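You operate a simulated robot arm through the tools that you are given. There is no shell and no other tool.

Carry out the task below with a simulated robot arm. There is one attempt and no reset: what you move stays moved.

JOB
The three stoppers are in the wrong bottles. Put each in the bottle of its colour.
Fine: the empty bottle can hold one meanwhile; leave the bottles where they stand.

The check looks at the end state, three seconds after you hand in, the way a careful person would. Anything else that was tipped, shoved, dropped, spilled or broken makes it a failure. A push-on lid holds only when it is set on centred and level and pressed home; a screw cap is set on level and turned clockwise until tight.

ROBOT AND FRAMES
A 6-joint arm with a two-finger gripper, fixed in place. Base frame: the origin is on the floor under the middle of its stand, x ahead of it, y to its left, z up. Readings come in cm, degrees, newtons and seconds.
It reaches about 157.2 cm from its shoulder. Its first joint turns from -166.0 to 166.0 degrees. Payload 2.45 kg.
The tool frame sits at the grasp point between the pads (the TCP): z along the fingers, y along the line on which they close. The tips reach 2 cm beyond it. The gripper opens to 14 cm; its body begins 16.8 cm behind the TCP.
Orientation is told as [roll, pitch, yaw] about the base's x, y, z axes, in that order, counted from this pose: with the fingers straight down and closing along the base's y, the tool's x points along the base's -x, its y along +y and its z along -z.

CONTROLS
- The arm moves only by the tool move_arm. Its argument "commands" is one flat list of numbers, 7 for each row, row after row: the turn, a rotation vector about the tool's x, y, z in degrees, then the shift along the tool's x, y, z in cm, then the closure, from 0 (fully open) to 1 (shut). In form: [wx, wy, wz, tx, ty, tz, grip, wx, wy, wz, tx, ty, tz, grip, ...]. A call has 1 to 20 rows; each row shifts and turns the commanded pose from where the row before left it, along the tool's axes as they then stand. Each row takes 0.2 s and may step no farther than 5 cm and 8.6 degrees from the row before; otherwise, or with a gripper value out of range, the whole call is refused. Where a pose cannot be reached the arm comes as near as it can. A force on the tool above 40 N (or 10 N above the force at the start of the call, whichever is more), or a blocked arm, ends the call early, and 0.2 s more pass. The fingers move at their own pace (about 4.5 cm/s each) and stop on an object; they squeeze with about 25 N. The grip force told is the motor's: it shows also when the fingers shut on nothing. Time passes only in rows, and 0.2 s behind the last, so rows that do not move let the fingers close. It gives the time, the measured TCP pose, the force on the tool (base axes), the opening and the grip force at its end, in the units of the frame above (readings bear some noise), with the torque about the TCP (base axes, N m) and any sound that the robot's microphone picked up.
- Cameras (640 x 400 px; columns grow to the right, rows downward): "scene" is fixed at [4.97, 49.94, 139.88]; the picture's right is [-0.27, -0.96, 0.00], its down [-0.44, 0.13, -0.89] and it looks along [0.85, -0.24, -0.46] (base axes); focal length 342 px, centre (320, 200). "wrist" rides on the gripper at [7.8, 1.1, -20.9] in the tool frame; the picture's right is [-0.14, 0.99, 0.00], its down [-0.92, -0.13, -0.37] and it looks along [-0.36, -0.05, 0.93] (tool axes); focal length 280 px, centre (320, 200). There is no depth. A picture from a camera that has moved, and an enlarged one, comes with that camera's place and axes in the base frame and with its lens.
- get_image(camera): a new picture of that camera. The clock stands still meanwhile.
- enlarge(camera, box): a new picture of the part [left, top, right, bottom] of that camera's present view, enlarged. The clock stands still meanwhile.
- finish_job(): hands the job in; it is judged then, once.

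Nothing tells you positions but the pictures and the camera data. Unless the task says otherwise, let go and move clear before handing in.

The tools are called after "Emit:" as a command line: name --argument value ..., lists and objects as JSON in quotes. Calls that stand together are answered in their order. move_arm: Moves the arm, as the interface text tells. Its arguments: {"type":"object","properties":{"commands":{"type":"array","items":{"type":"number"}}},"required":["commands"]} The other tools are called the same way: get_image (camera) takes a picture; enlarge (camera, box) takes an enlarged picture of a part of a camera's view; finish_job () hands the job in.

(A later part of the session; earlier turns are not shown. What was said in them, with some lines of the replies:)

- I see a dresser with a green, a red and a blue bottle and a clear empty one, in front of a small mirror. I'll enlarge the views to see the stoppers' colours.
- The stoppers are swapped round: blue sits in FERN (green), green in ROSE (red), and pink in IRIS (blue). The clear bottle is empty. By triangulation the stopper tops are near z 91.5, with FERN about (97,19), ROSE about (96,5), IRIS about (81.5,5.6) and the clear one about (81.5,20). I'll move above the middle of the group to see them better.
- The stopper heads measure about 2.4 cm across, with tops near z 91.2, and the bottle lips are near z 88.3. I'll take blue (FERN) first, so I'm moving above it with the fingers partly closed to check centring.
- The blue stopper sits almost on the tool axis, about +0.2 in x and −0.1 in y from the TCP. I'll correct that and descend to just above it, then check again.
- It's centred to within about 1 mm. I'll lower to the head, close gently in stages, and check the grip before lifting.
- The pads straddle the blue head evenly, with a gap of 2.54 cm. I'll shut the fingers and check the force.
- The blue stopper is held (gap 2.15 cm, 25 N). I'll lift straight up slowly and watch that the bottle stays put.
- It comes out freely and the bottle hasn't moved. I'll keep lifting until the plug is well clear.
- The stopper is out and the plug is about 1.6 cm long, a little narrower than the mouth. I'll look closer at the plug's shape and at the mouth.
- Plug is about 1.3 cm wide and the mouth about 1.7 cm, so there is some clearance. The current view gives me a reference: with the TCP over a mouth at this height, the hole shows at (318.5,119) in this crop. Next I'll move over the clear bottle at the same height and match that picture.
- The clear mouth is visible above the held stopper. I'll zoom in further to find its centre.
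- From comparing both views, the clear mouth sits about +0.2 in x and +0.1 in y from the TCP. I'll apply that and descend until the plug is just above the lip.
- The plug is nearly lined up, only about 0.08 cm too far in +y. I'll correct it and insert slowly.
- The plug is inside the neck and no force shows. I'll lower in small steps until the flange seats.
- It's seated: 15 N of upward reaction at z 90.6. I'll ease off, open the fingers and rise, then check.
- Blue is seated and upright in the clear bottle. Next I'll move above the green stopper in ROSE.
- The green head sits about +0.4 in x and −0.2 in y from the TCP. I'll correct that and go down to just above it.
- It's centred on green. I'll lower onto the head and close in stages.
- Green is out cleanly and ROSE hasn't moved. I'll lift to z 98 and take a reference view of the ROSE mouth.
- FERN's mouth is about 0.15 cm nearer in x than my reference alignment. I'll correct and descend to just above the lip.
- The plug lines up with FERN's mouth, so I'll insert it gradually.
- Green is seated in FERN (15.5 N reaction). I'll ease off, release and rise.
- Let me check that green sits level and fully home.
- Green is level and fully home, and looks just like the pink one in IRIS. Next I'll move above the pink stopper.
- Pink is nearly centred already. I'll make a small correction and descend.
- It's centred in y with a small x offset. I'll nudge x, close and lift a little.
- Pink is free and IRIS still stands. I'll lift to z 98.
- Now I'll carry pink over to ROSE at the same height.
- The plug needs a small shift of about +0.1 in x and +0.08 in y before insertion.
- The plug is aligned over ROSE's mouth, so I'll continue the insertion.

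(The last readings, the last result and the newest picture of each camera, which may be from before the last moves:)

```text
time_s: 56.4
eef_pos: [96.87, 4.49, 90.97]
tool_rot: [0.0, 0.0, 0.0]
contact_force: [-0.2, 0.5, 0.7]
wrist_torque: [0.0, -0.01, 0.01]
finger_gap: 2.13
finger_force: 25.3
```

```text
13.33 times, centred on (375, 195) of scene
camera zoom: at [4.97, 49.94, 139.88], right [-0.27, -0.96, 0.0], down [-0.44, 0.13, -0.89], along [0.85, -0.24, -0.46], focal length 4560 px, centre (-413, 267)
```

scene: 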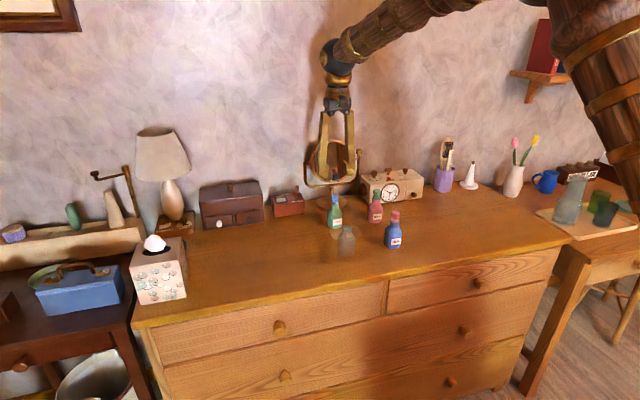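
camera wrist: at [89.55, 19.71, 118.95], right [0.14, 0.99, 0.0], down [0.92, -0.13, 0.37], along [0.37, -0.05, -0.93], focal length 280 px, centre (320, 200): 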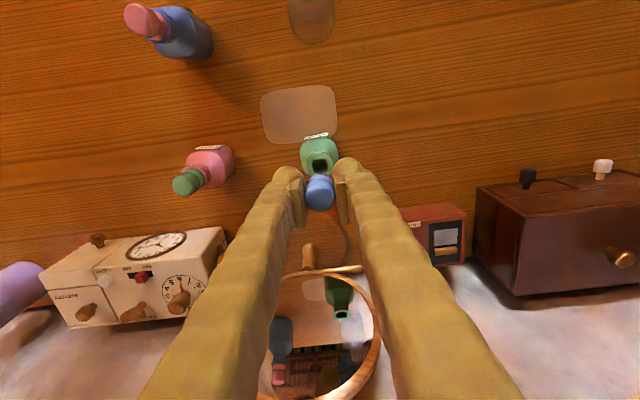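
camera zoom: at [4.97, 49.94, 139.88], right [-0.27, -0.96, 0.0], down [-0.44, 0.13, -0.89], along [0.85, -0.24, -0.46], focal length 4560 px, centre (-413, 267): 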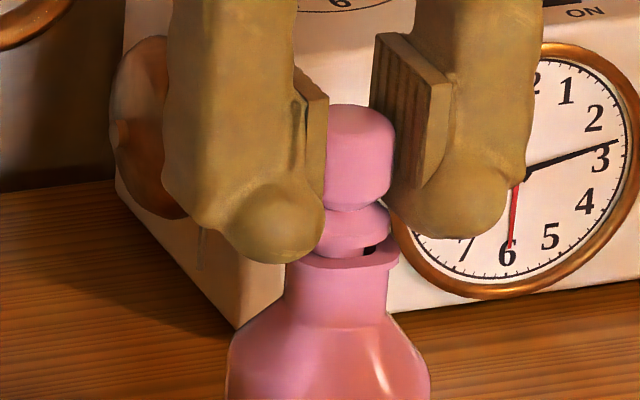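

Emit:
move_arm --commands '[0, 0, 0, 0, -0.08, 0.05, 1, 0, 0, 0, 0, 0, 0.1, 1, 0, 0, 0, 0, 0, 0, 1]'

Emit:
enlarge --camera "scene" --box '[363, 180, 387, 210]'

```text
time_s: 57.2
eef_pos: [96.95, 4.36, 90.93]
tool_rot: [0.1, -0.1, 0.0]
contact_force: [-0.7, -0.1, -0.5]
wrist_torque: [-0.02, -0.01, 0.0]
finger_gap: 2.12
finger_force: 24.7
```

```text
13.33 times, centred on (375, 195) of scene
camera zoom: at [4.97, 49.94, 139.88], right [-0.27, -0.96, 0.0], down [-0.44, 0.13, -0.89], along [0.85, -0.24, -0.46], focal length 4560 px, centre (-413, 267)
```

zoom: 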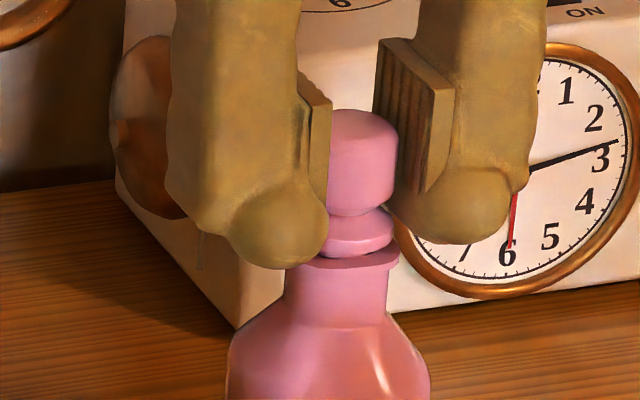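

Pink is centred and just above the seat, so I'll press it home.

Emit:
move_arm --commands '[0, 0, 0, 0, 0, 0.1, 1, 0, 0, 0, 0, 0, 0.1, 1, 0, 0, 0, 0, 0, 0.05, 1, 0, 0, 0, 0, 0, 0, 1]'

Emit:
enlarge --camera "scene" --box '[363, 180, 387, 210]'

```text
time_s: 58.2
eef_pos: [96.83, 4.31, 90.58]
tool_rot: [0.0, -0.1, -0.1]
contact_force: [0.6, -0.5, -0.8]
wrist_torque: [-0.02, 0.02, 0.0]
finger_gap: 2.09
finger_force: 25.1
```

```text
13.33 times, centred on (375, 195) of scene
camera zoom: at [4.97, 49.94, 139.88], right [-0.27, -0.96, 0.0], down [-0.44, 0.13, -0.89], along [0.85, -0.24, -0.46], focal length 4560 px, centre (-413, 267)
```

zoom: 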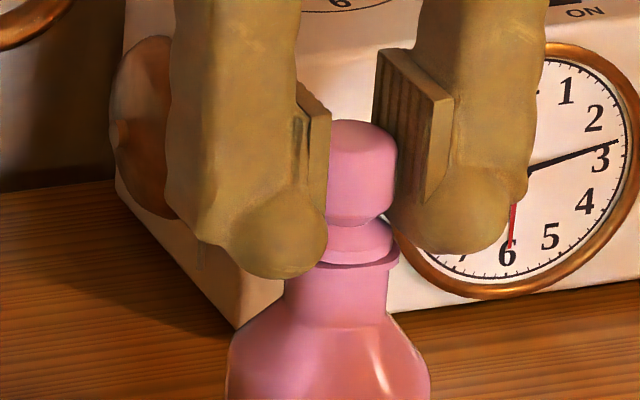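

Emit:
move_arm --commands '[0, 0, 0, 0, 0, 0.07, 1, 0, 0, 0, 0, 0, 0.06, 1, 0, 0, 0, 0, 0, 0, 1]'

Emit:
enlarge --camera "scene" --box '[363, 180, 387, 210]'

```text
time_s: 59.0
eef_pos: [96.84, 4.25, 90.48]
tool_rot: [0.0, 0.0, 0.0]
contact_force: [-0.4, -0.3, 2.4]
wrist_torque: [0.0, -0.03, 0.02]
finger_gap: 2.12
finger_force: 24.7
```

```text
13.33 times, centred on (375, 195) of scene
camera zoom: at [4.97, 49.94, 139.88], right [-0.27, -0.96, 0.0], down [-0.44, 0.13, -0.89], along [0.85, -0.24, -0.46], focal length 4560 px, centre (-413, 267)
```

zoom: 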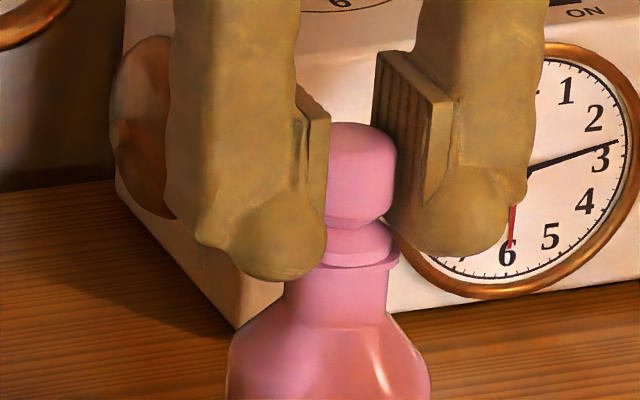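

Contact has begun at 2.4 N. I'll press a touch more to seat it as firmly as the others.

Emit:
move_arm --commands '[0, 0, 0, 0, 0, 0.06, 1, 0, 0, 0, 0, 0, 0.05, 1, 0, 0, 0, 0, 0, 0, 1]'

```text
time_s: 59.8
eef_pos: [96.92, 4.34, 90.49]
tool_rot: [0.0, 0.0, 0.0]
contact_force: [-1.4, -0.9, 17.0]
wrist_torque: [-0.01, 0.03, 0.03]
finger_gap: 2.08
finger_force: 24.4
```

Pink is seated with a 17 N reaction. I'll ease off, release and rise.

Emit:
move_arm --commands '[0, 0, 0, 0, 0, -0.08, 1, 0, 0, 0, 0, 0, 0, 0.84, 0, 0, 0, 0, 0, 0, 0.8, 0, 0, 0, 0, 0, 0, 0.74, 0, 0, 0, 0, 0, 0, 0.66, 0, 0, 0, 0, 0, 0, 0.62, 0, 0, 0, 0, 0, -0.6, 0.62, 0, 0, 0, 0, 0, -1.2, 0.62, 0, 0, 0, 0, 0, -1.5, 0.62, 0, 0, 0, 0, 0, -1.5, 0.62, 0, 0, 0, 0, 0, -1.5, 0.62, 0, 0, 0, 0, 0, -1.0, 0.62, 0, 0, 0, 0, 0, 0, 0.62]'

Emit:
enlarge --camera "scene" --box '[360, 178, 390, 215]'

Emit:
enlarge --camera "wrist" --box '[270, 130, 370, 230]'

```text
time_s: 62.6
eef_pos: [96.91, 4.33, 97.8]
tool_rot: [0.0, 0.0, 0.0]
contact_force: [0.4, -0.5, 0.4]
wrist_torque: [0.01, 0.0, -0.01]
finger_gap: 5.33
finger_force: 0.1
```

```text
10.81 times, centred on (375, 196) of scene
camera zoom: at [4.97, 49.94, 139.88], right [-0.27, -0.96, 0.0], down [-0.44, 0.13, -0.89], along [0.85, -0.24, -0.46], focal length 3697 px, centre (-275, 238)
```

zoom: 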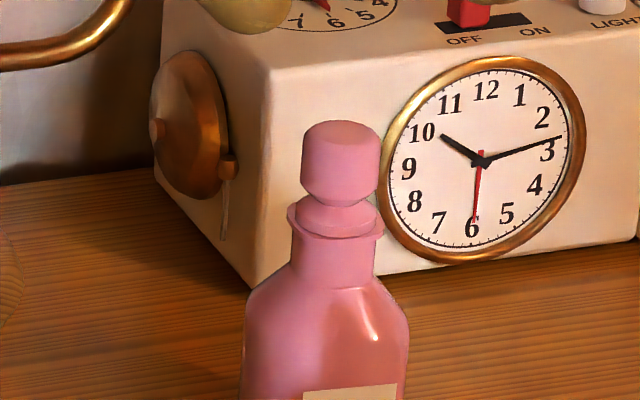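

```text
4.00 times, centred on (320, 180) of wrist
camera zoom: at [89.07, 5.41, 118.66], right [0.14, 0.99, 0.0], down [0.92, -0.13, 0.37], along [0.36, -0.05, -0.93], focal length 1122 px, centre (320, 280)
```

zoom: 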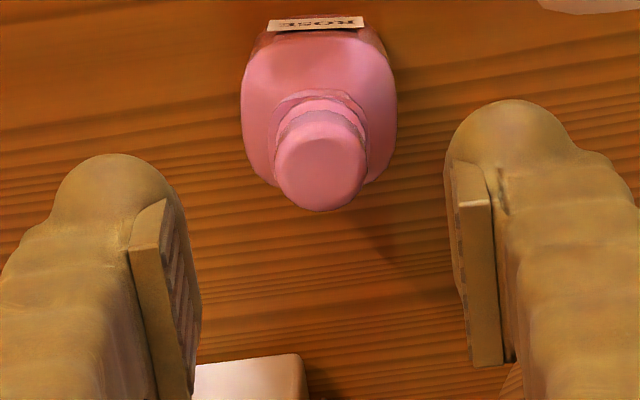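

Pink is level and home in ROSE. Last comes blue, from the clear bottle to IRIS, so I'll move above it.

Emit:
move_arm --commands '[0, 0, 0, 1.825, 1.944, -0.03, 0.62, 0, 0, 0, 1.825, 1.944, -0.03, 0.62, 0, 0, 0, 1.825, 1.944, -0.03, 0.62, 0, 0, 0, 1.825, 1.944, -0.03, 0.62, 0, 0, 0, 1.825, 1.944, -0.03, 0.62, 0, 0, 0, 1.825, 1.944, -0.03, 0.62, 0, 0, 0, 1.825, 1.944, 0, 0.62, 0, 0, 0, 1.825, 1.944, 0, 0.62, 0, 0, 0, 0, 0, 0, 0.62, 0, 0, 0, 0, 0, 0, 0.62]'

Emit:
enlarge --camera "wrist" --box '[270, 130, 370, 230]'

Emit:
enlarge --camera "scene" --box '[320, 190, 380, 260]'

```text
time_s: 64.8
eef_pos: [82.37, 19.82, 98.04]
tool_rot: [0.0, 0.0, 0.1]
contact_force: [-0.9, 0.0, -0.9]
wrist_torque: [0.01, -0.03, -0.05]
finger_gap: 5.29
finger_force: 0.2
```

```text
4.00 times, centred on (320, 180) of wrist
camera zoom: at [74.5, 20.94, 118.93], right [0.14, 0.99, 0.0], down [0.92, -0.13, 0.37], along [0.37, -0.05, -0.93], focal length 1122 px, centre (320, 280)
```

zoom: 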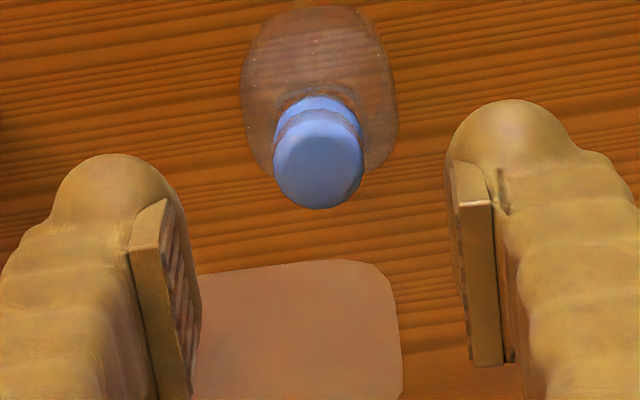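

```text
5.71 times, centred on (350, 225) of scene
camera zoom: at [4.97, 49.94, 139.88], right [-0.27, -0.96, 0.0], down [-0.44, 0.13, -0.89], along [0.85, -0.24, -0.46], focal length 1954 px, centre (149, 57)
```

zoom: 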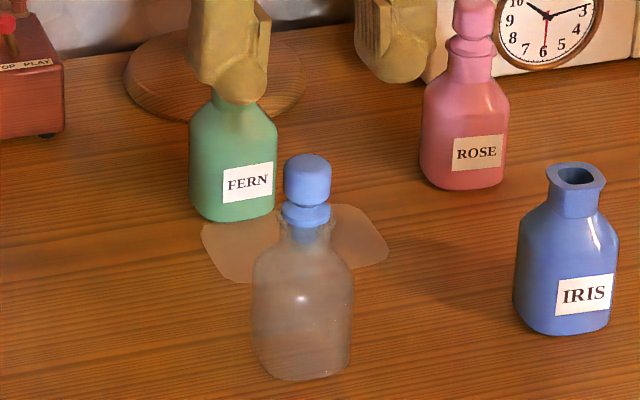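

Emit:
move_arm --commands '[0, 0, 0, 0.05, -0.05, 1.1, 0.62, 0, 0, 0, 0, 0, 1.1, 0.62, 0, 0, 0, 0, 0, 1.1, 0.62, 0, 0, 0, 0, 0, 1.1, 0.62, 0, 0, 0, 0, 0, 0, 0.62, 0, 0, 0, 0, 0, 0, 0.62]'

Emit:
enlarge --camera "wrist" --box '[270, 140, 370, 220]'

Emit:
enlarge --camera "scene" --box '[320, 195, 370, 245]'

```text
time_s: 66.2
eef_pos: [82.27, 19.96, 93.58]
tool_rot: [0.0, 0.1, 0.0]
contact_force: [0.0, 0.8, 0.0]
wrist_torque: [0.0, 0.03, 0.01]
finger_gap: 5.34
finger_force: 0.1
```

```text
5.00 times, centred on (320, 180) of wrist
camera zoom: at [74.35, 20.91, 114.55], right [0.14, 0.99, 0.0], down [0.92, -0.13, 0.37], along [0.37, -0.05, -0.93], focal length 1402 px, centre (320, 300)
```

zoom: 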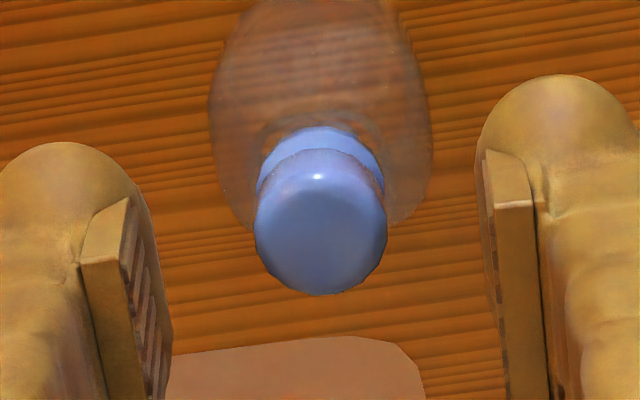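

```text
8.00 times, centred on (345, 220) of scene
camera zoom: at [4.97, 49.94, 139.88], right [-0.27, -0.96, 0.0], down [-0.44, 0.13, -0.89], along [0.85, -0.24, -0.46], focal length 2736 px, centre (120, 40)
```

zoom: 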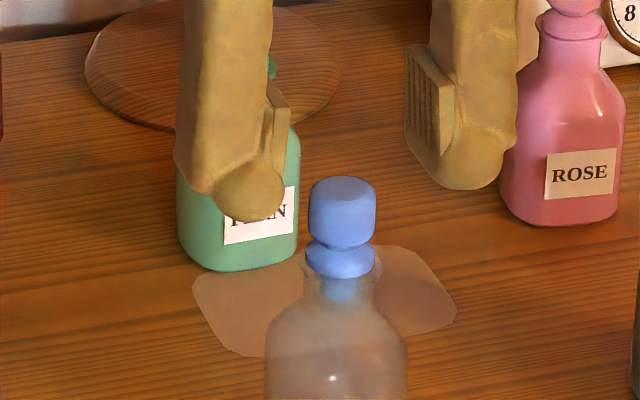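

Centred. I'll lower and pre-close around the head.

Emit:
move_arm --commands '[0, 0, 0, 0, 0, 1.0, 0.62, 0, 0, 0, 0, 0, 1.0, 0.66, 0, 0, 0, 0, 0, 0.9, 0.7, 0, 0, 0, 0, 0, 0, 0.75, 0, 0, 0, 0, 0, 0, 0.78, 0, 0, 0, 0, 0, 0, 0.8, 0, 0, 0, 0, 0, 0, 0.81]'

Emit:
enlarge --camera "wrist" --box '[270, 140, 370, 220]'

Emit:
enlarge --camera "scene" --box '[320, 200, 370, 250]'

```text
time_s: 67.8
eef_pos: [82.23, 19.72, 90.6]
tool_rot: [0.0, 0.0, 0.0]
contact_force: [0.5, -0.3, 0.3]
wrist_torque: [0.03, 0.03, 0.01]
finger_gap: 2.66
finger_force: 0.0
```

```text
5.00 times, centred on (320, 180) of wrist
camera zoom: at [74.31, 20.85, 111.62], right [0.14, 0.99, 0.0], down [0.92, -0.13, 0.37], along [0.36, -0.05, -0.93], focal length 1402 px, centre (320, 300)
```

zoom: 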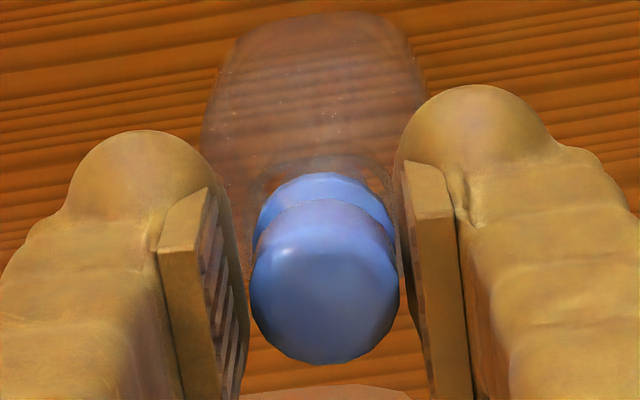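

```text
8.00 times, centred on (345, 225) of scene
camera zoom: at [4.97, 49.94, 139.88], right [-0.27, -0.96, 0.0], down [-0.44, 0.13, -0.89], along [0.85, -0.24, -0.46], focal length 2736 px, centre (120, 0)
```

zoom: 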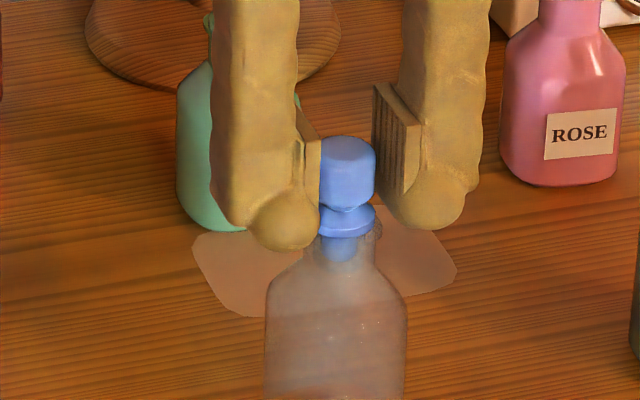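

Emit:
move_arm --commands '[0, 0, 0, -0.08, 0.06, 0, 0.81, 0, 0, 0, 0, 0, 0, 0.82, 0, 0, 0, 0, 0, 0, 0.84, 0, 0, 0, 0, 0, 0, 0.86, 0, 0, 0, 0, 0, 0, 0.9, 0, 0, 0, 0, 0, 0, 1, 0, 0, 0, 0, 0, 0, 1, 0, 0, 0, 0, 0, -0.3, 1, 0, 0, 0, 0, 0, -0.3, 1, 0, 0, 0, 0, 0, -0.4, 1, 0, 0, 0, 0, 0, 0, 1]'

Emit:
enlarge --camera "scene" --box '[320, 200, 370, 250]'

Emit:
enlarge --camera "wrist" --box '[270, 140, 370, 220]'

```text
time_s: 70.2
eef_pos: [82.34, 19.86, 91.63]
tool_rot: [0.0, 0.0, 0.1]
contact_force: [0.0, -0.1, -0.1]
wrist_torque: [-0.01, -0.01, -0.02]
finger_gap: 2.11
finger_force: 25.3
```

```text
8.00 times, centred on (345, 225) of scene
camera zoom: at [4.97, 49.94, 139.88], right [-0.27, -0.96, 0.0], down [-0.44, 0.13, -0.89], along [0.85, -0.24, -0.46], focal length 2736 px, centre (120, 0)
```

zoom: 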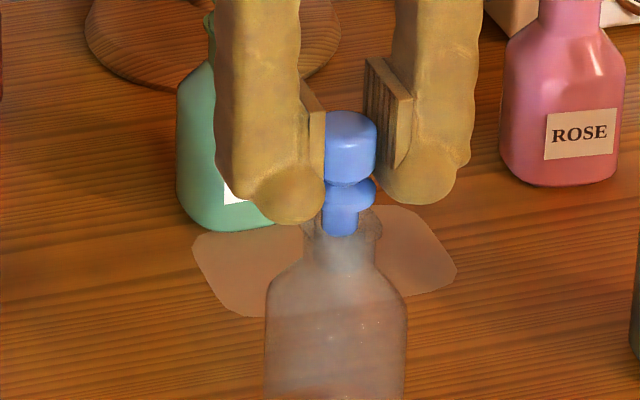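

```text
5.00 times, centred on (320, 180) of wrist
camera zoom: at [74.5, 20.89, 112.59], right [0.14, 0.99, 0.0], down [0.92, -0.13, 0.37], along [0.36, -0.05, -0.93], focal length 1402 px, centre (320, 300)
```

zoom: 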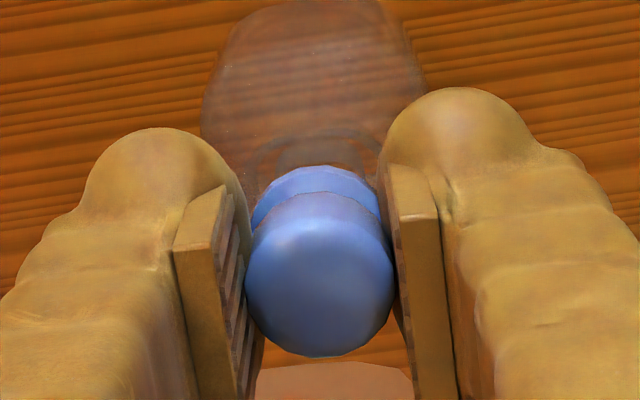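

Blue is held and coming out, and the clear bottle hasn't moved. I'll lift to z 98 and carry it over IRIS.

Emit:
move_arm --commands '[0, 0, 0, 0, 0, -0.7, 1, 0, 0, 0, 0, 0, -0.9, 1, 0, 0, 0, 0, 0, -1.2, 1, 0, 0, 0, 0, 0, -1.2, 1, 0, 0, 0, 0, 0, -1.2, 1, 0, 0, 0, 0, 0, -1.2, 1, 0, 0, 0, 0, 0, 0, 1, 0, 0, 0, 0.04, -2.44, 0, 1, 0, 0, 0, 0.04, -2.44, 0, 1, 0, 0, 0, 0.04, -2.44, 0, 1, 0, 0, 0, 0.04, -2.44, 0, 1, 0, 0, 0, 0.04, -2.44, 0, 1, 0, 0, 0, 0.04, -2.44, 0, 1, 0, 0, 0, 0, 0, 0, 1, 0, 0, 0, 0, 0, 0, 1]'

Emit:
enlarge --camera "wrist" --box '[295, 145, 345, 215]'

Emit:
enlarge --camera "scene" --box '[375, 190, 415, 240]'

Emit:
get_image --camera "scene"

```text
time_s: 73.4
eef_pos: [82.19, 5.19, 98.08]
tool_rot: [-0.1, 0.0, 0.0]
contact_force: [0.4, -0.5, -1.1]
wrist_torque: [-0.01, 0.03, 0.02]
finger_gap: 2.15
finger_force: 24.5
```

```text
5.71 times, centred on (320, 180) of wrist
camera zoom: at [74.37, 6.12, 119.03], right [0.14, 0.99, 0.0], down [0.92, -0.13, 0.37], along [0.36, -0.05, -0.93], focal length 1602 px, centre (320, 314)
```

zoom: 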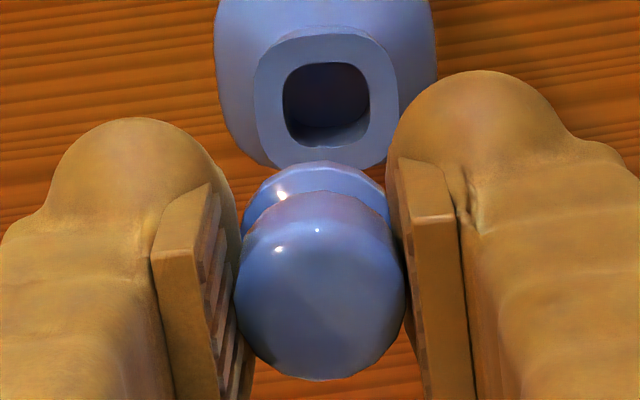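

```text
8.00 times, centred on (395, 215) of scene
camera zoom: at [4.97, 49.94, 139.88], right [-0.27, -0.96, 0.0], down [-0.44, 0.13, -0.89], along [0.85, -0.24, -0.46], focal length 2736 px, centre (-280, 80)
```

zoom: 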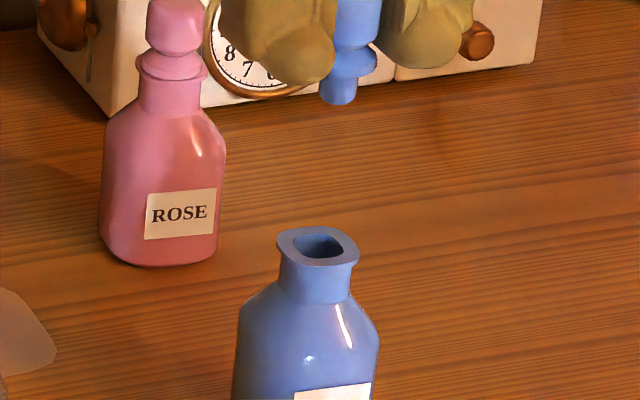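

```text
taken
```

scene: 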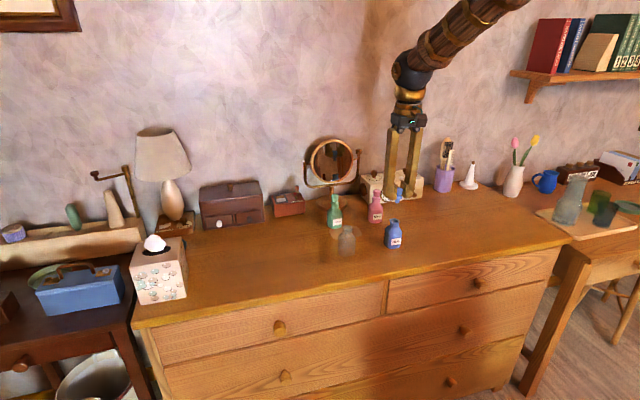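

IRIS's mouth is about −0.2 in x and +0.1 in y from the TCP. I'll correct and descend to just above the lip.

Emit:
move_arm --commands '[0, 0, 0, 0.2, 0.1, 1.0, 1, 0, 0, 0, 0, 0, 1.0, 1, 0, 0, 0, 0, 0, 1.0, 1, 0, 0, 0, 0, 0, 1.0, 1, 0, 0, 0, 0, 0, 1.0, 1, 0, 0, 0, 0, 0, 0.3, 1, 0, 0, 0, 0, 0, 0, 1, 0, 0, 0, 0, 0, 0, 1]'

Emit:
enlarge --camera "scene" --box '[383, 200, 407, 230]'

Emit:
enlarge --camera "wrist" --box '[295, 145, 345, 215]'

```text
time_s: 75.2
eef_pos: [82.01, 5.24, 92.68]
tool_rot: [0.0, -0.1, 0.0]
contact_force: [0.7, -0.9, -0.1]
wrist_torque: [0.01, -0.01, -0.04]
finger_gap: 2.15
finger_force: 25.3
```

```text
13.33 times, centred on (395, 215) of scene
camera zoom: at [4.97, 49.94, 139.88], right [-0.27, -0.96, 0.0], down [-0.44, 0.13, -0.89], along [0.85, -0.24, -0.46], focal length 4560 px, centre (-680, 0)
```

zoom: 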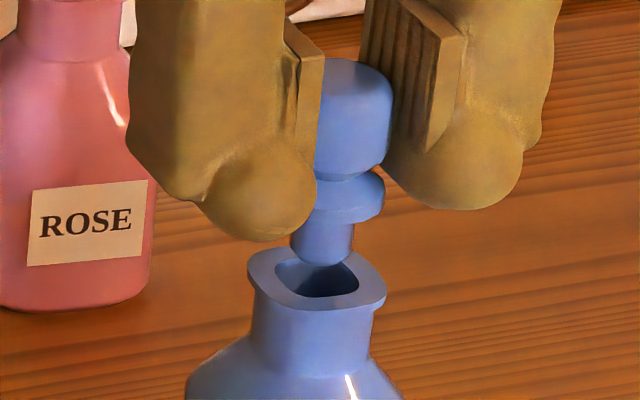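

```text
5.71 times, centred on (320, 180) of wrist
camera zoom: at [74.05, 6.36, 113.7], right [0.14, 0.99, 0.0], down [0.92, -0.13, 0.37], along [0.36, -0.05, -0.93], focal length 1602 px, centre (320, 314)
```

zoom: 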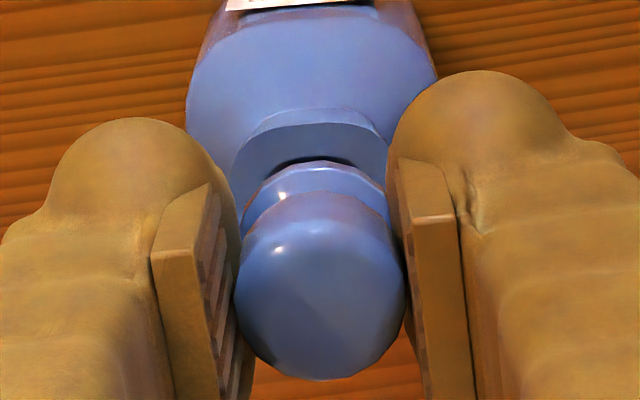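

Emit:
move_arm --commands '[0, 0, 0, 0, 0.07, 0, 1, 0, 0, 0, 0, 0, 0.2, 1, 0, 0, 0, 0, 0, 0, 1]'

Emit:
enlarge --camera "scene" --box '[383, 200, 407, 230]'

Emit:
enlarge --camera "wrist" --box '[295, 145, 345, 215]'

```text
time_s: 76.0
eef_pos: [81.88, 5.45, 92.45]
tool_rot: [0.0, 0.0, 0.0]
contact_force: [0.8, 1.1, -0.5]
wrist_torque: [-0.02, -0.01, 0.0]
finger_gap: 2.15
finger_force: 25.4
```

```text
13.33 times, centred on (395, 215) of scene
camera zoom: at [4.97, 49.94, 139.88], right [-0.27, -0.96, 0.0], down [-0.44, 0.13, -0.89], along [0.85, -0.24, -0.46], focal length 4560 px, centre (-680, 0)
```

zoom: 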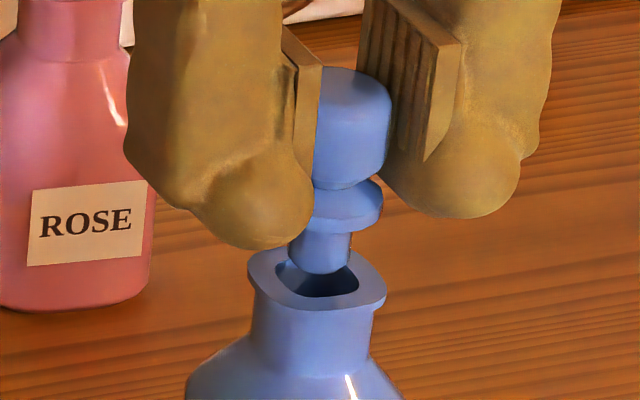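

```text
5.71 times, centred on (320, 180) of wrist
camera zoom: at [74.01, 6.41, 113.52], right [0.14, 0.99, 0.0], down [0.92, -0.13, 0.37], along [0.36, -0.05, -0.93], focal length 1602 px, centre (320, 314)
```

zoom: 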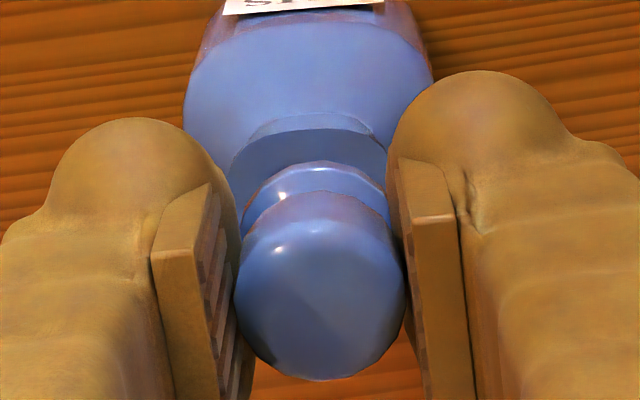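

The plug is over IRIS's mouth and aligned, so I'll insert it.

Emit:
move_arm --commands '[0, 0, 0, 0, 0, 0.25, 1, 0, 0, 0, 0, 0, 0.25, 1, 0, 0, 0, 0, 0, 0.25, 1, 0, 0, 0, 0, 0, 0.2, 1, 0, 0, 0, 0, 0, 0, 1]'

Emit:
enlarge --camera "scene" --box '[383, 200, 407, 230]'

```text
time_s: 77.2
eef_pos: [81.9, 5.31, 91.62]
tool_rot: [0.0, 0.0, -0.1]
contact_force: [0.3, 0.1, -0.1]
wrist_torque: [0.02, -0.01, -0.04]
finger_gap: 2.18
finger_force: 24.8
```

```text
13.33 times, centred on (395, 215) of scene
camera zoom: at [4.97, 49.94, 139.88], right [-0.27, -0.96, 0.0], down [-0.44, 0.13, -0.89], along [0.85, -0.24, -0.46], focal length 4560 px, centre (-680, 0)
```

zoom: 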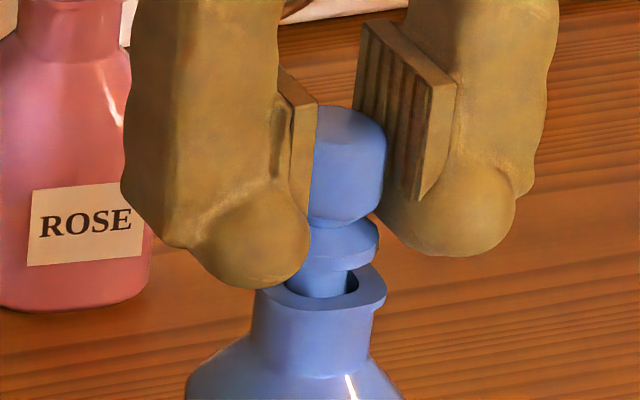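

Emit:
move_arm --commands '[0, 0, 0, 0, 0, 0.2, 1, 0, 0, 0, 0, 0, 0.2, 1, 0, 0, 0, 0, 0, 0.15, 1, 0, 0, 0, 0, 0, 0, 1]'

Emit:
enlarge --camera "scene" --box '[383, 200, 407, 230]'

```text
time_s: 78.2
eef_pos: [81.84, 5.45, 90.98]
tool_rot: [0.0, 0.0, 0.0]
contact_force: [0.6, -1.2, -0.3]
wrist_torque: [0.02, 0.01, -0.01]
finger_gap: 2.16
finger_force: 25.3
```

```text
13.33 times, centred on (395, 215) of scene
camera zoom: at [4.97, 49.94, 139.88], right [-0.27, -0.96, 0.0], down [-0.44, 0.13, -0.89], along [0.85, -0.24, -0.46], focal length 4560 px, centre (-680, 0)
```

zoom: 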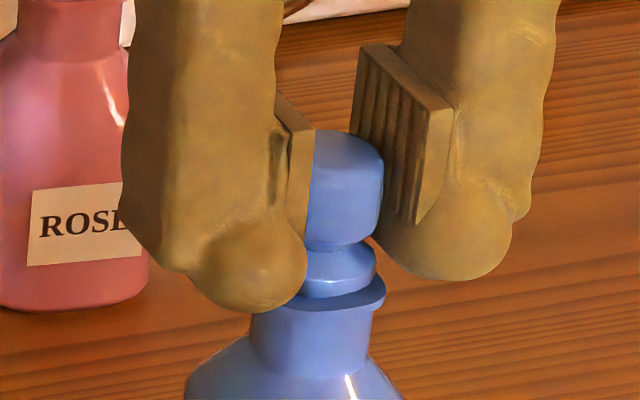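

Emit:
move_arm --commands '[0, 0, 0, 0, -0.03, 0.1, 1, 0, 0, 0, 0, 0, 0.1, 1, 0, 0, 0, 0, 0, 0.08, 1, 0, 0, 0, 0, 0, 0, 1]'

Emit:
enlarge --camera "scene" --box '[383, 200, 407, 230]'

Emit:
enlarge --camera "wrist" --box '[295, 145, 345, 215]'

```text
time_s: 79.2
eef_pos: [81.9, 5.34, 90.76]
tool_rot: [0.0, 0.0, 0.0]
contact_force: [0.6, -1.0, 0.6]
wrist_torque: [-0.03, 0.0, 0.01]
finger_gap: 2.15
finger_force: 25.3
```

```text
13.33 times, centred on (395, 215) of scene
camera zoom: at [4.97, 49.94, 139.88], right [-0.27, -0.96, 0.0], down [-0.44, 0.13, -0.89], along [0.85, -0.24, -0.46], focal length 4560 px, centre (-680, 0)
```

zoom: 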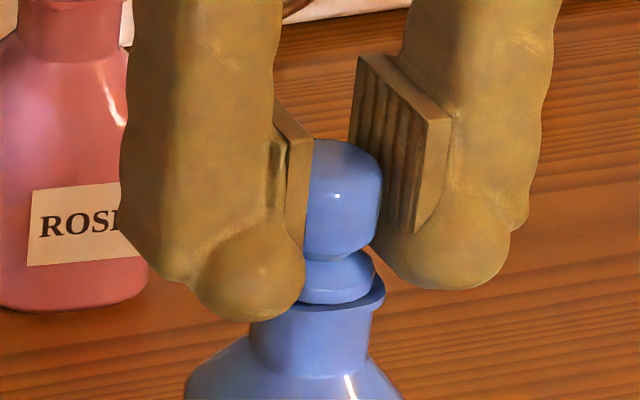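

```text
5.71 times, centred on (320, 180) of wrist
camera zoom: at [73.99, 6.42, 111.74], right [0.14, 0.99, 0.0], down [0.92, -0.13, 0.37], along [0.36, -0.05, -0.93], focal length 1602 px, centre (320, 314)
```

zoom: 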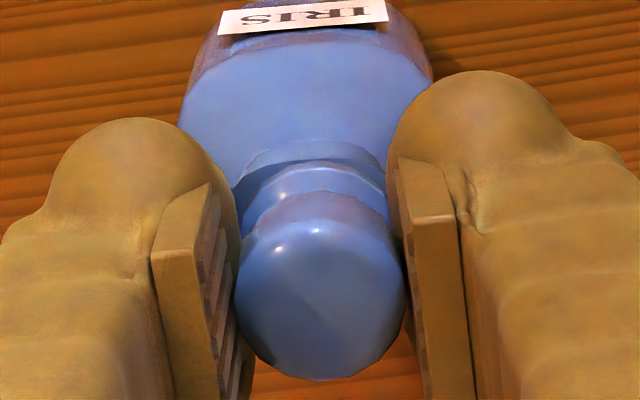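

The flange sits about 0.15 cm too far toward −x compared with how pink sat here. I'll shift +x before seating.

Emit:
move_arm --commands '[0, 0, 0, -0.07, 0, 0, 1, 0, 0, 0, -0.07, 0, 0, 1, 0, 0, 0, 0, 0, 0, 1]'

Emit:
enlarge --camera "scene" --box '[383, 200, 407, 230]'

Emit:
enlarge --camera "wrist" --box '[295, 145, 345, 215]'

```text
time_s: 80.0
eef_pos: [81.95, 5.42, 90.81]
tool_rot: [0.0, 0.0, 0.0]
contact_force: [-0.3, -0.1, 0.0]
wrist_torque: [0.01, 0.0, -0.02]
finger_gap: 2.18
finger_force: 24.8
```

```text
13.33 times, centred on (395, 215) of scene
camera zoom: at [4.97, 49.94, 139.88], right [-0.27, -0.96, 0.0], down [-0.44, 0.13, -0.89], along [0.85, -0.24, -0.46], focal length 4560 px, centre (-680, 0)
```

zoom: 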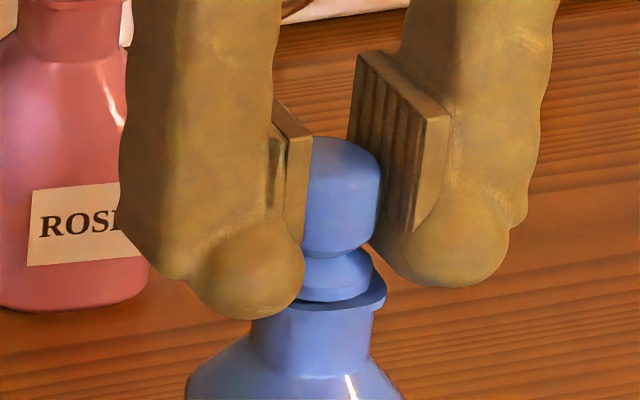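

```text
5.71 times, centred on (320, 180) of wrist
camera zoom: at [74.09, 6.4, 111.75], right [0.14, 0.99, 0.0], down [0.92, -0.13, 0.37], along [0.36, -0.05, -0.93], focal length 1602 px, centre (320, 314)
```

zoom: 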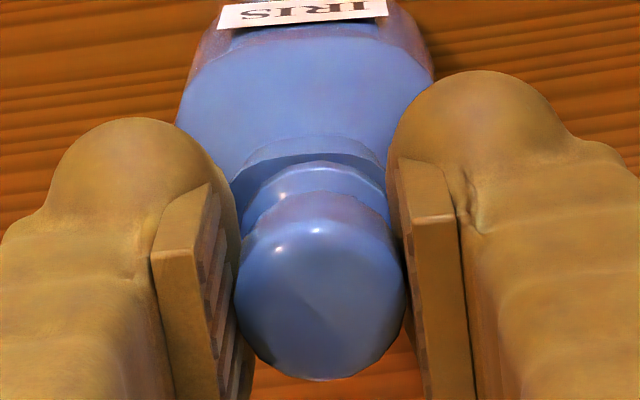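

Emit:
move_arm --commands '[0, 0, 0, 0, -0.05, 0.08, 1, 0, 0, 0, 0, 0, 0.08, 1, 0, 0, 0, 0, 0, 0.06, 1, 0, 0, 0, 0, 0, 0, 1]'

Emit:
enlarge --camera "scene" --box '[383, 200, 407, 230]'

Emit:
enlarge --camera "wrist" --box '[295, 145, 345, 215]'

```text
time_s: 81.0
eef_pos: [81.99, 5.34, 90.62]
tool_rot: [0.0, -0.2, 0.0]
contact_force: [-0.9, 3.3, 16.4]
wrist_torque: [0.06, 0.03, -0.03]
finger_gap: 2.13
finger_force: 25.2
```

```text
13.33 times, centred on (395, 215) of scene
camera zoom: at [4.97, 49.94, 139.88], right [-0.27, -0.96, 0.0], down [-0.44, 0.13, -0.89], along [0.85, -0.24, -0.46], focal length 4560 px, centre (-680, 0)
```

zoom: 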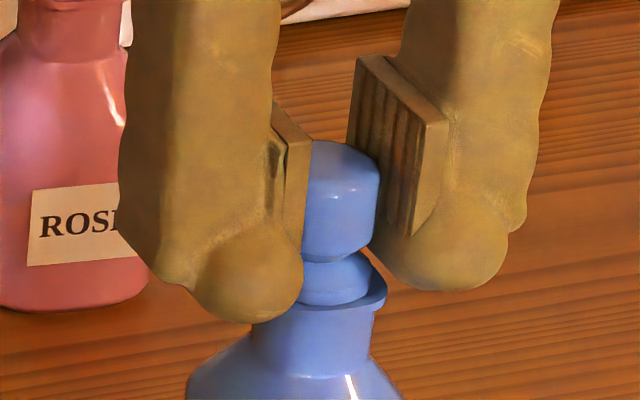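

```text
5.71 times, centred on (320, 180) of wrist
camera zoom: at [74.13, 6.37, 111.59], right [0.14, 0.99, 0.0], down [0.92, -0.13, 0.37], along [0.37, -0.05, -0.93], focal length 1602 px, centre (320, 314)
```

zoom: 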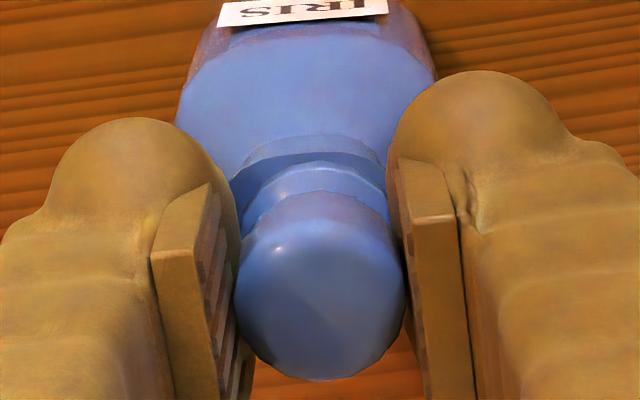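

It's seated (16 N) but about 0.1 cm off-centre toward +y. I'll ease up, recentre and press again.

Emit:
move_arm --commands '[0, 0, 0, 0, 0, -0.15, 1, 0, 0, 0, 0, -0.1, 0, 1, 0, 0, 0, 0, 0, 0, 1, 0, 0, 0, 0, 0, 0, 1]'

Emit:
enlarge --camera "scene" --box '[383, 200, 407, 230]'

```text
time_s: 82.0
eef_pos: [82.12, 5.13, 90.71]
tool_rot: [0.0, -0.1, 0.0]
contact_force: [-0.5, 0.1, -0.7]
wrist_torque: [0.0, -0.01, 0.04]
finger_gap: 2.18
finger_force: 25.1
```

```text
13.33 times, centred on (395, 215) of scene
camera zoom: at [4.97, 49.94, 139.88], right [-0.27, -0.96, 0.0], down [-0.44, 0.13, -0.89], along [0.85, -0.24, -0.46], focal length 4560 px, centre (-680, 0)
```

zoom: 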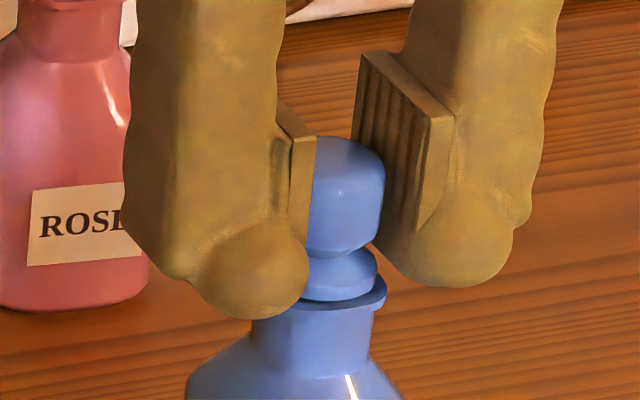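

Now the flange is centred on the lip (right margin about 10 px, as pink had), so I'll press down.

Emit:
move_arm --commands '[0, 0, 0, 0, 0, 0.08, 1, 0, 0, 0, 0, 0, 0.07, 1, 0, 0, 0, 0, 0, 0.03, 1, 0, 0, 0, 0, 0, 0, 1]'

Emit:
enlarge --camera "scene" --box '[383, 200, 407, 230]'

```text
time_s: 83.0
eef_pos: [82.1, 5.14, 90.55]
tool_rot: [0.0, 0.1, -0.1]
contact_force: [0.4, -4.7, 16.4]
wrist_torque: [-0.07, -0.01, -0.04]
finger_gap: 2.17
finger_force: 25.1
```

```text
13.33 times, centred on (395, 215) of scene
camera zoom: at [4.97, 49.94, 139.88], right [-0.27, -0.96, 0.0], down [-0.44, 0.13, -0.89], along [0.85, -0.24, -0.46], focal length 4560 px, centre (-680, 0)
```

zoom: 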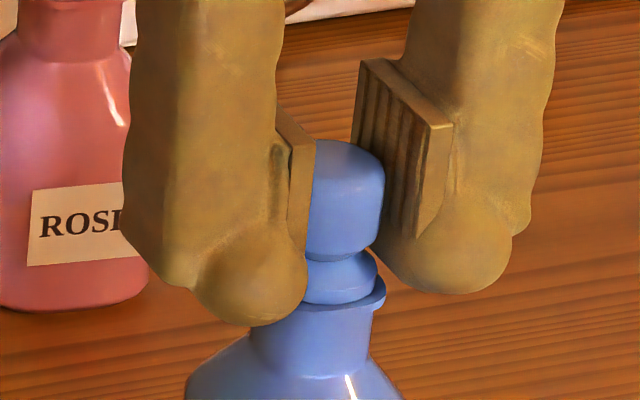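

Blue is seated and centred in IRIS. I'll ease off, release and rise clear.

Emit:
move_arm --commands '[0, 0, 0, 0, 0, -0.09, 1, 0, 0, 0, 0, 0, 0, 1, 0, 0, 0, 0, 0, 0, 0.84, 0, 0, 0, 0, 0, 0, 0.8, 0, 0, 0, 0, 0, 0, 0.74, 0, 0, 0, 0, 0, 0, 0.66, 0, 0, 0, 0, 0, 0, 0.62, 0, 0, 0, 0, 0, -0.6, 0.62, 0, 0, 0, 0, 0, -1.2, 0.62, 0, 0, 0, 0, 0, -1.5, 0.62, 0, 0, 0, 0, 0, -1.5, 0.62, 0, 0, 0, 0, 0, -1.5, 0.62, 0, 0, 0, 0, 0, -1.5, 0.62, 0, 0, 0, 0, 0, -3, 0.62, 0, 0, 0, 0, 0, -3, 0.62, 0, 0, 0, 0, 0, -3, 0.62, 0, 0, 0, 0, 0, 0, 0.62]'

Emit:
enlarge --camera "scene" --box '[383, 200, 407, 230]'

Emit:
enlarge --camera "wrist" --box '[250, 100, 390, 230]'

Emit:
enlarge --camera "scene" --box '[310, 180, 410, 260]'

```text
time_s: 86.6
eef_pos: [82.08, 5.18, 107.36]
tool_rot: [-0.1, -0.1, 0.0]
contact_force: [0.3, 1.1, -0.7]
wrist_torque: [0.02, 0.01, -0.03]
finger_gap: 5.3
finger_force: 0.1
```

```text
13.33 times, centred on (395, 215) of scene
camera zoom: at [4.97, 49.94, 139.88], right [-0.27, -0.96, 0.0], down [-0.44, 0.13, -0.89], along [0.85, -0.24, -0.46], focal length 4560 px, centre (-680, 0)
```

zoom: 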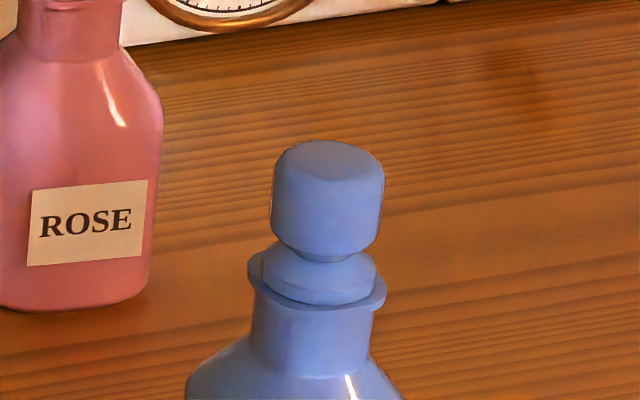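

```text
3.08 times, centred on (320, 165) of wrist
camera zoom: at [74.19, 6.37, 128.29], right [0.14, 0.99, 0.0], down [0.92, -0.13, 0.37], along [0.36, -0.05, -0.93], focal length 863 px, centre (320, 308)
```

zoom: 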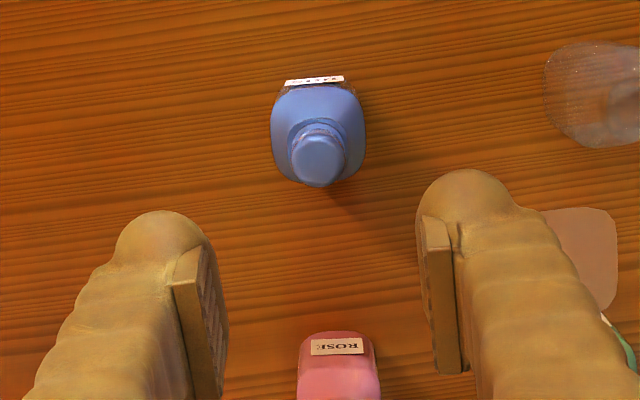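

```text
5.00 times, centred on (360, 220) of scene
camera zoom: at [4.97, 49.94, 139.88], right [-0.27, -0.96, 0.0], down [-0.44, 0.13, -0.89], along [0.85, -0.24, -0.46], focal length 1710 px, centre (120, 100)
```

zoom: 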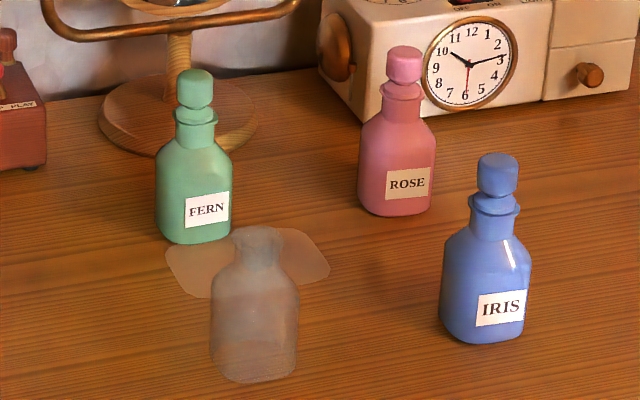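

All three stoppers are level and home in their own bottles, and the bottles stand exactly where they were at the start. I'll back the arm away and take a last look before handing in.

Emit:
move_arm --commands '[0, 0, 0, 2.0, 1.0, -2.0, 0.62, 0, 0, 0, 2.0, 1.5, -1.5, 0.5, 0, 0, 0, 2.5, 2.0, -1, 0.3, 0, 0, 0, 2.5, 2.0, -1, 0.2, 0, 0, 0, 2.5, 2.0, -1, 0, 0, 0, 0, 2.5, 2.0, -1, 0, 0, 0, 0, 0, 0, 0, 0, 0, 0, 0, 0, 0, 0, 0]'

Emit:
get_image --camera "scene"

Emit:
enlarge --camera "scene" --box '[320, 180, 410, 240]'

```text
time_s: 88.4
eef_pos: [67.94, 15.61, 114.81]
tool_rot: [-0.1, 0.0, 0.0]
contact_force: [-0.4, 0.2, 0.4]
wrist_torque: [-0.03, -0.02, 0.02]
finger_gap: 13.99
finger_force: 0.1
```

```text
taken
```

scene: 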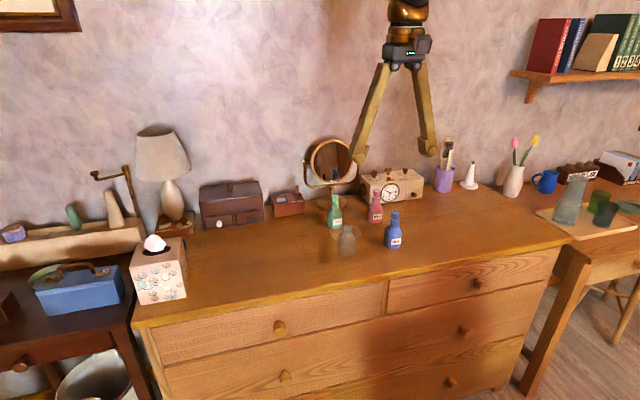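

```text
6.67 times, centred on (365, 210) of scene
camera zoom: at [4.97, 49.94, 139.88], right [-0.27, -0.96, 0.0], down [-0.44, 0.13, -0.89], along [0.85, -0.24, -0.46], focal length 2280 px, centre (20, 133)
```

zoom: 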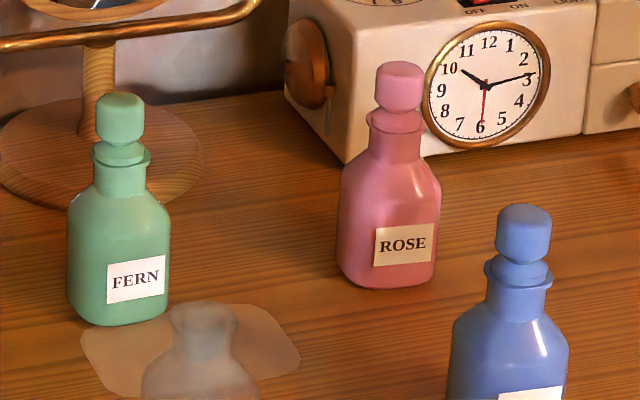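

Green is in FERN, pink in ROSE and blue in IRIS. The clear bottle is empty again, nothing else has moved, and the arm is clear, so I'm handing in.

Emit:
finish_job

```text
The job is handed in.
```

The job is handed in: each stopper is now in the bottle of its colour. Green is in FERN, pink in ROSE and blue in IRIS.

- **Seating:** I pressed each stopper down until the bottle pushed back with about 15–17 N. In the last pictures all three sit level and centred.
- **Bottles:** all four bottles stand where they started. The clear bottle held the blue stopper for a while and is empty again.
- **Surroundings:** I saw nothing else tipped or shifted, and the arm was open and clear before I handed in.
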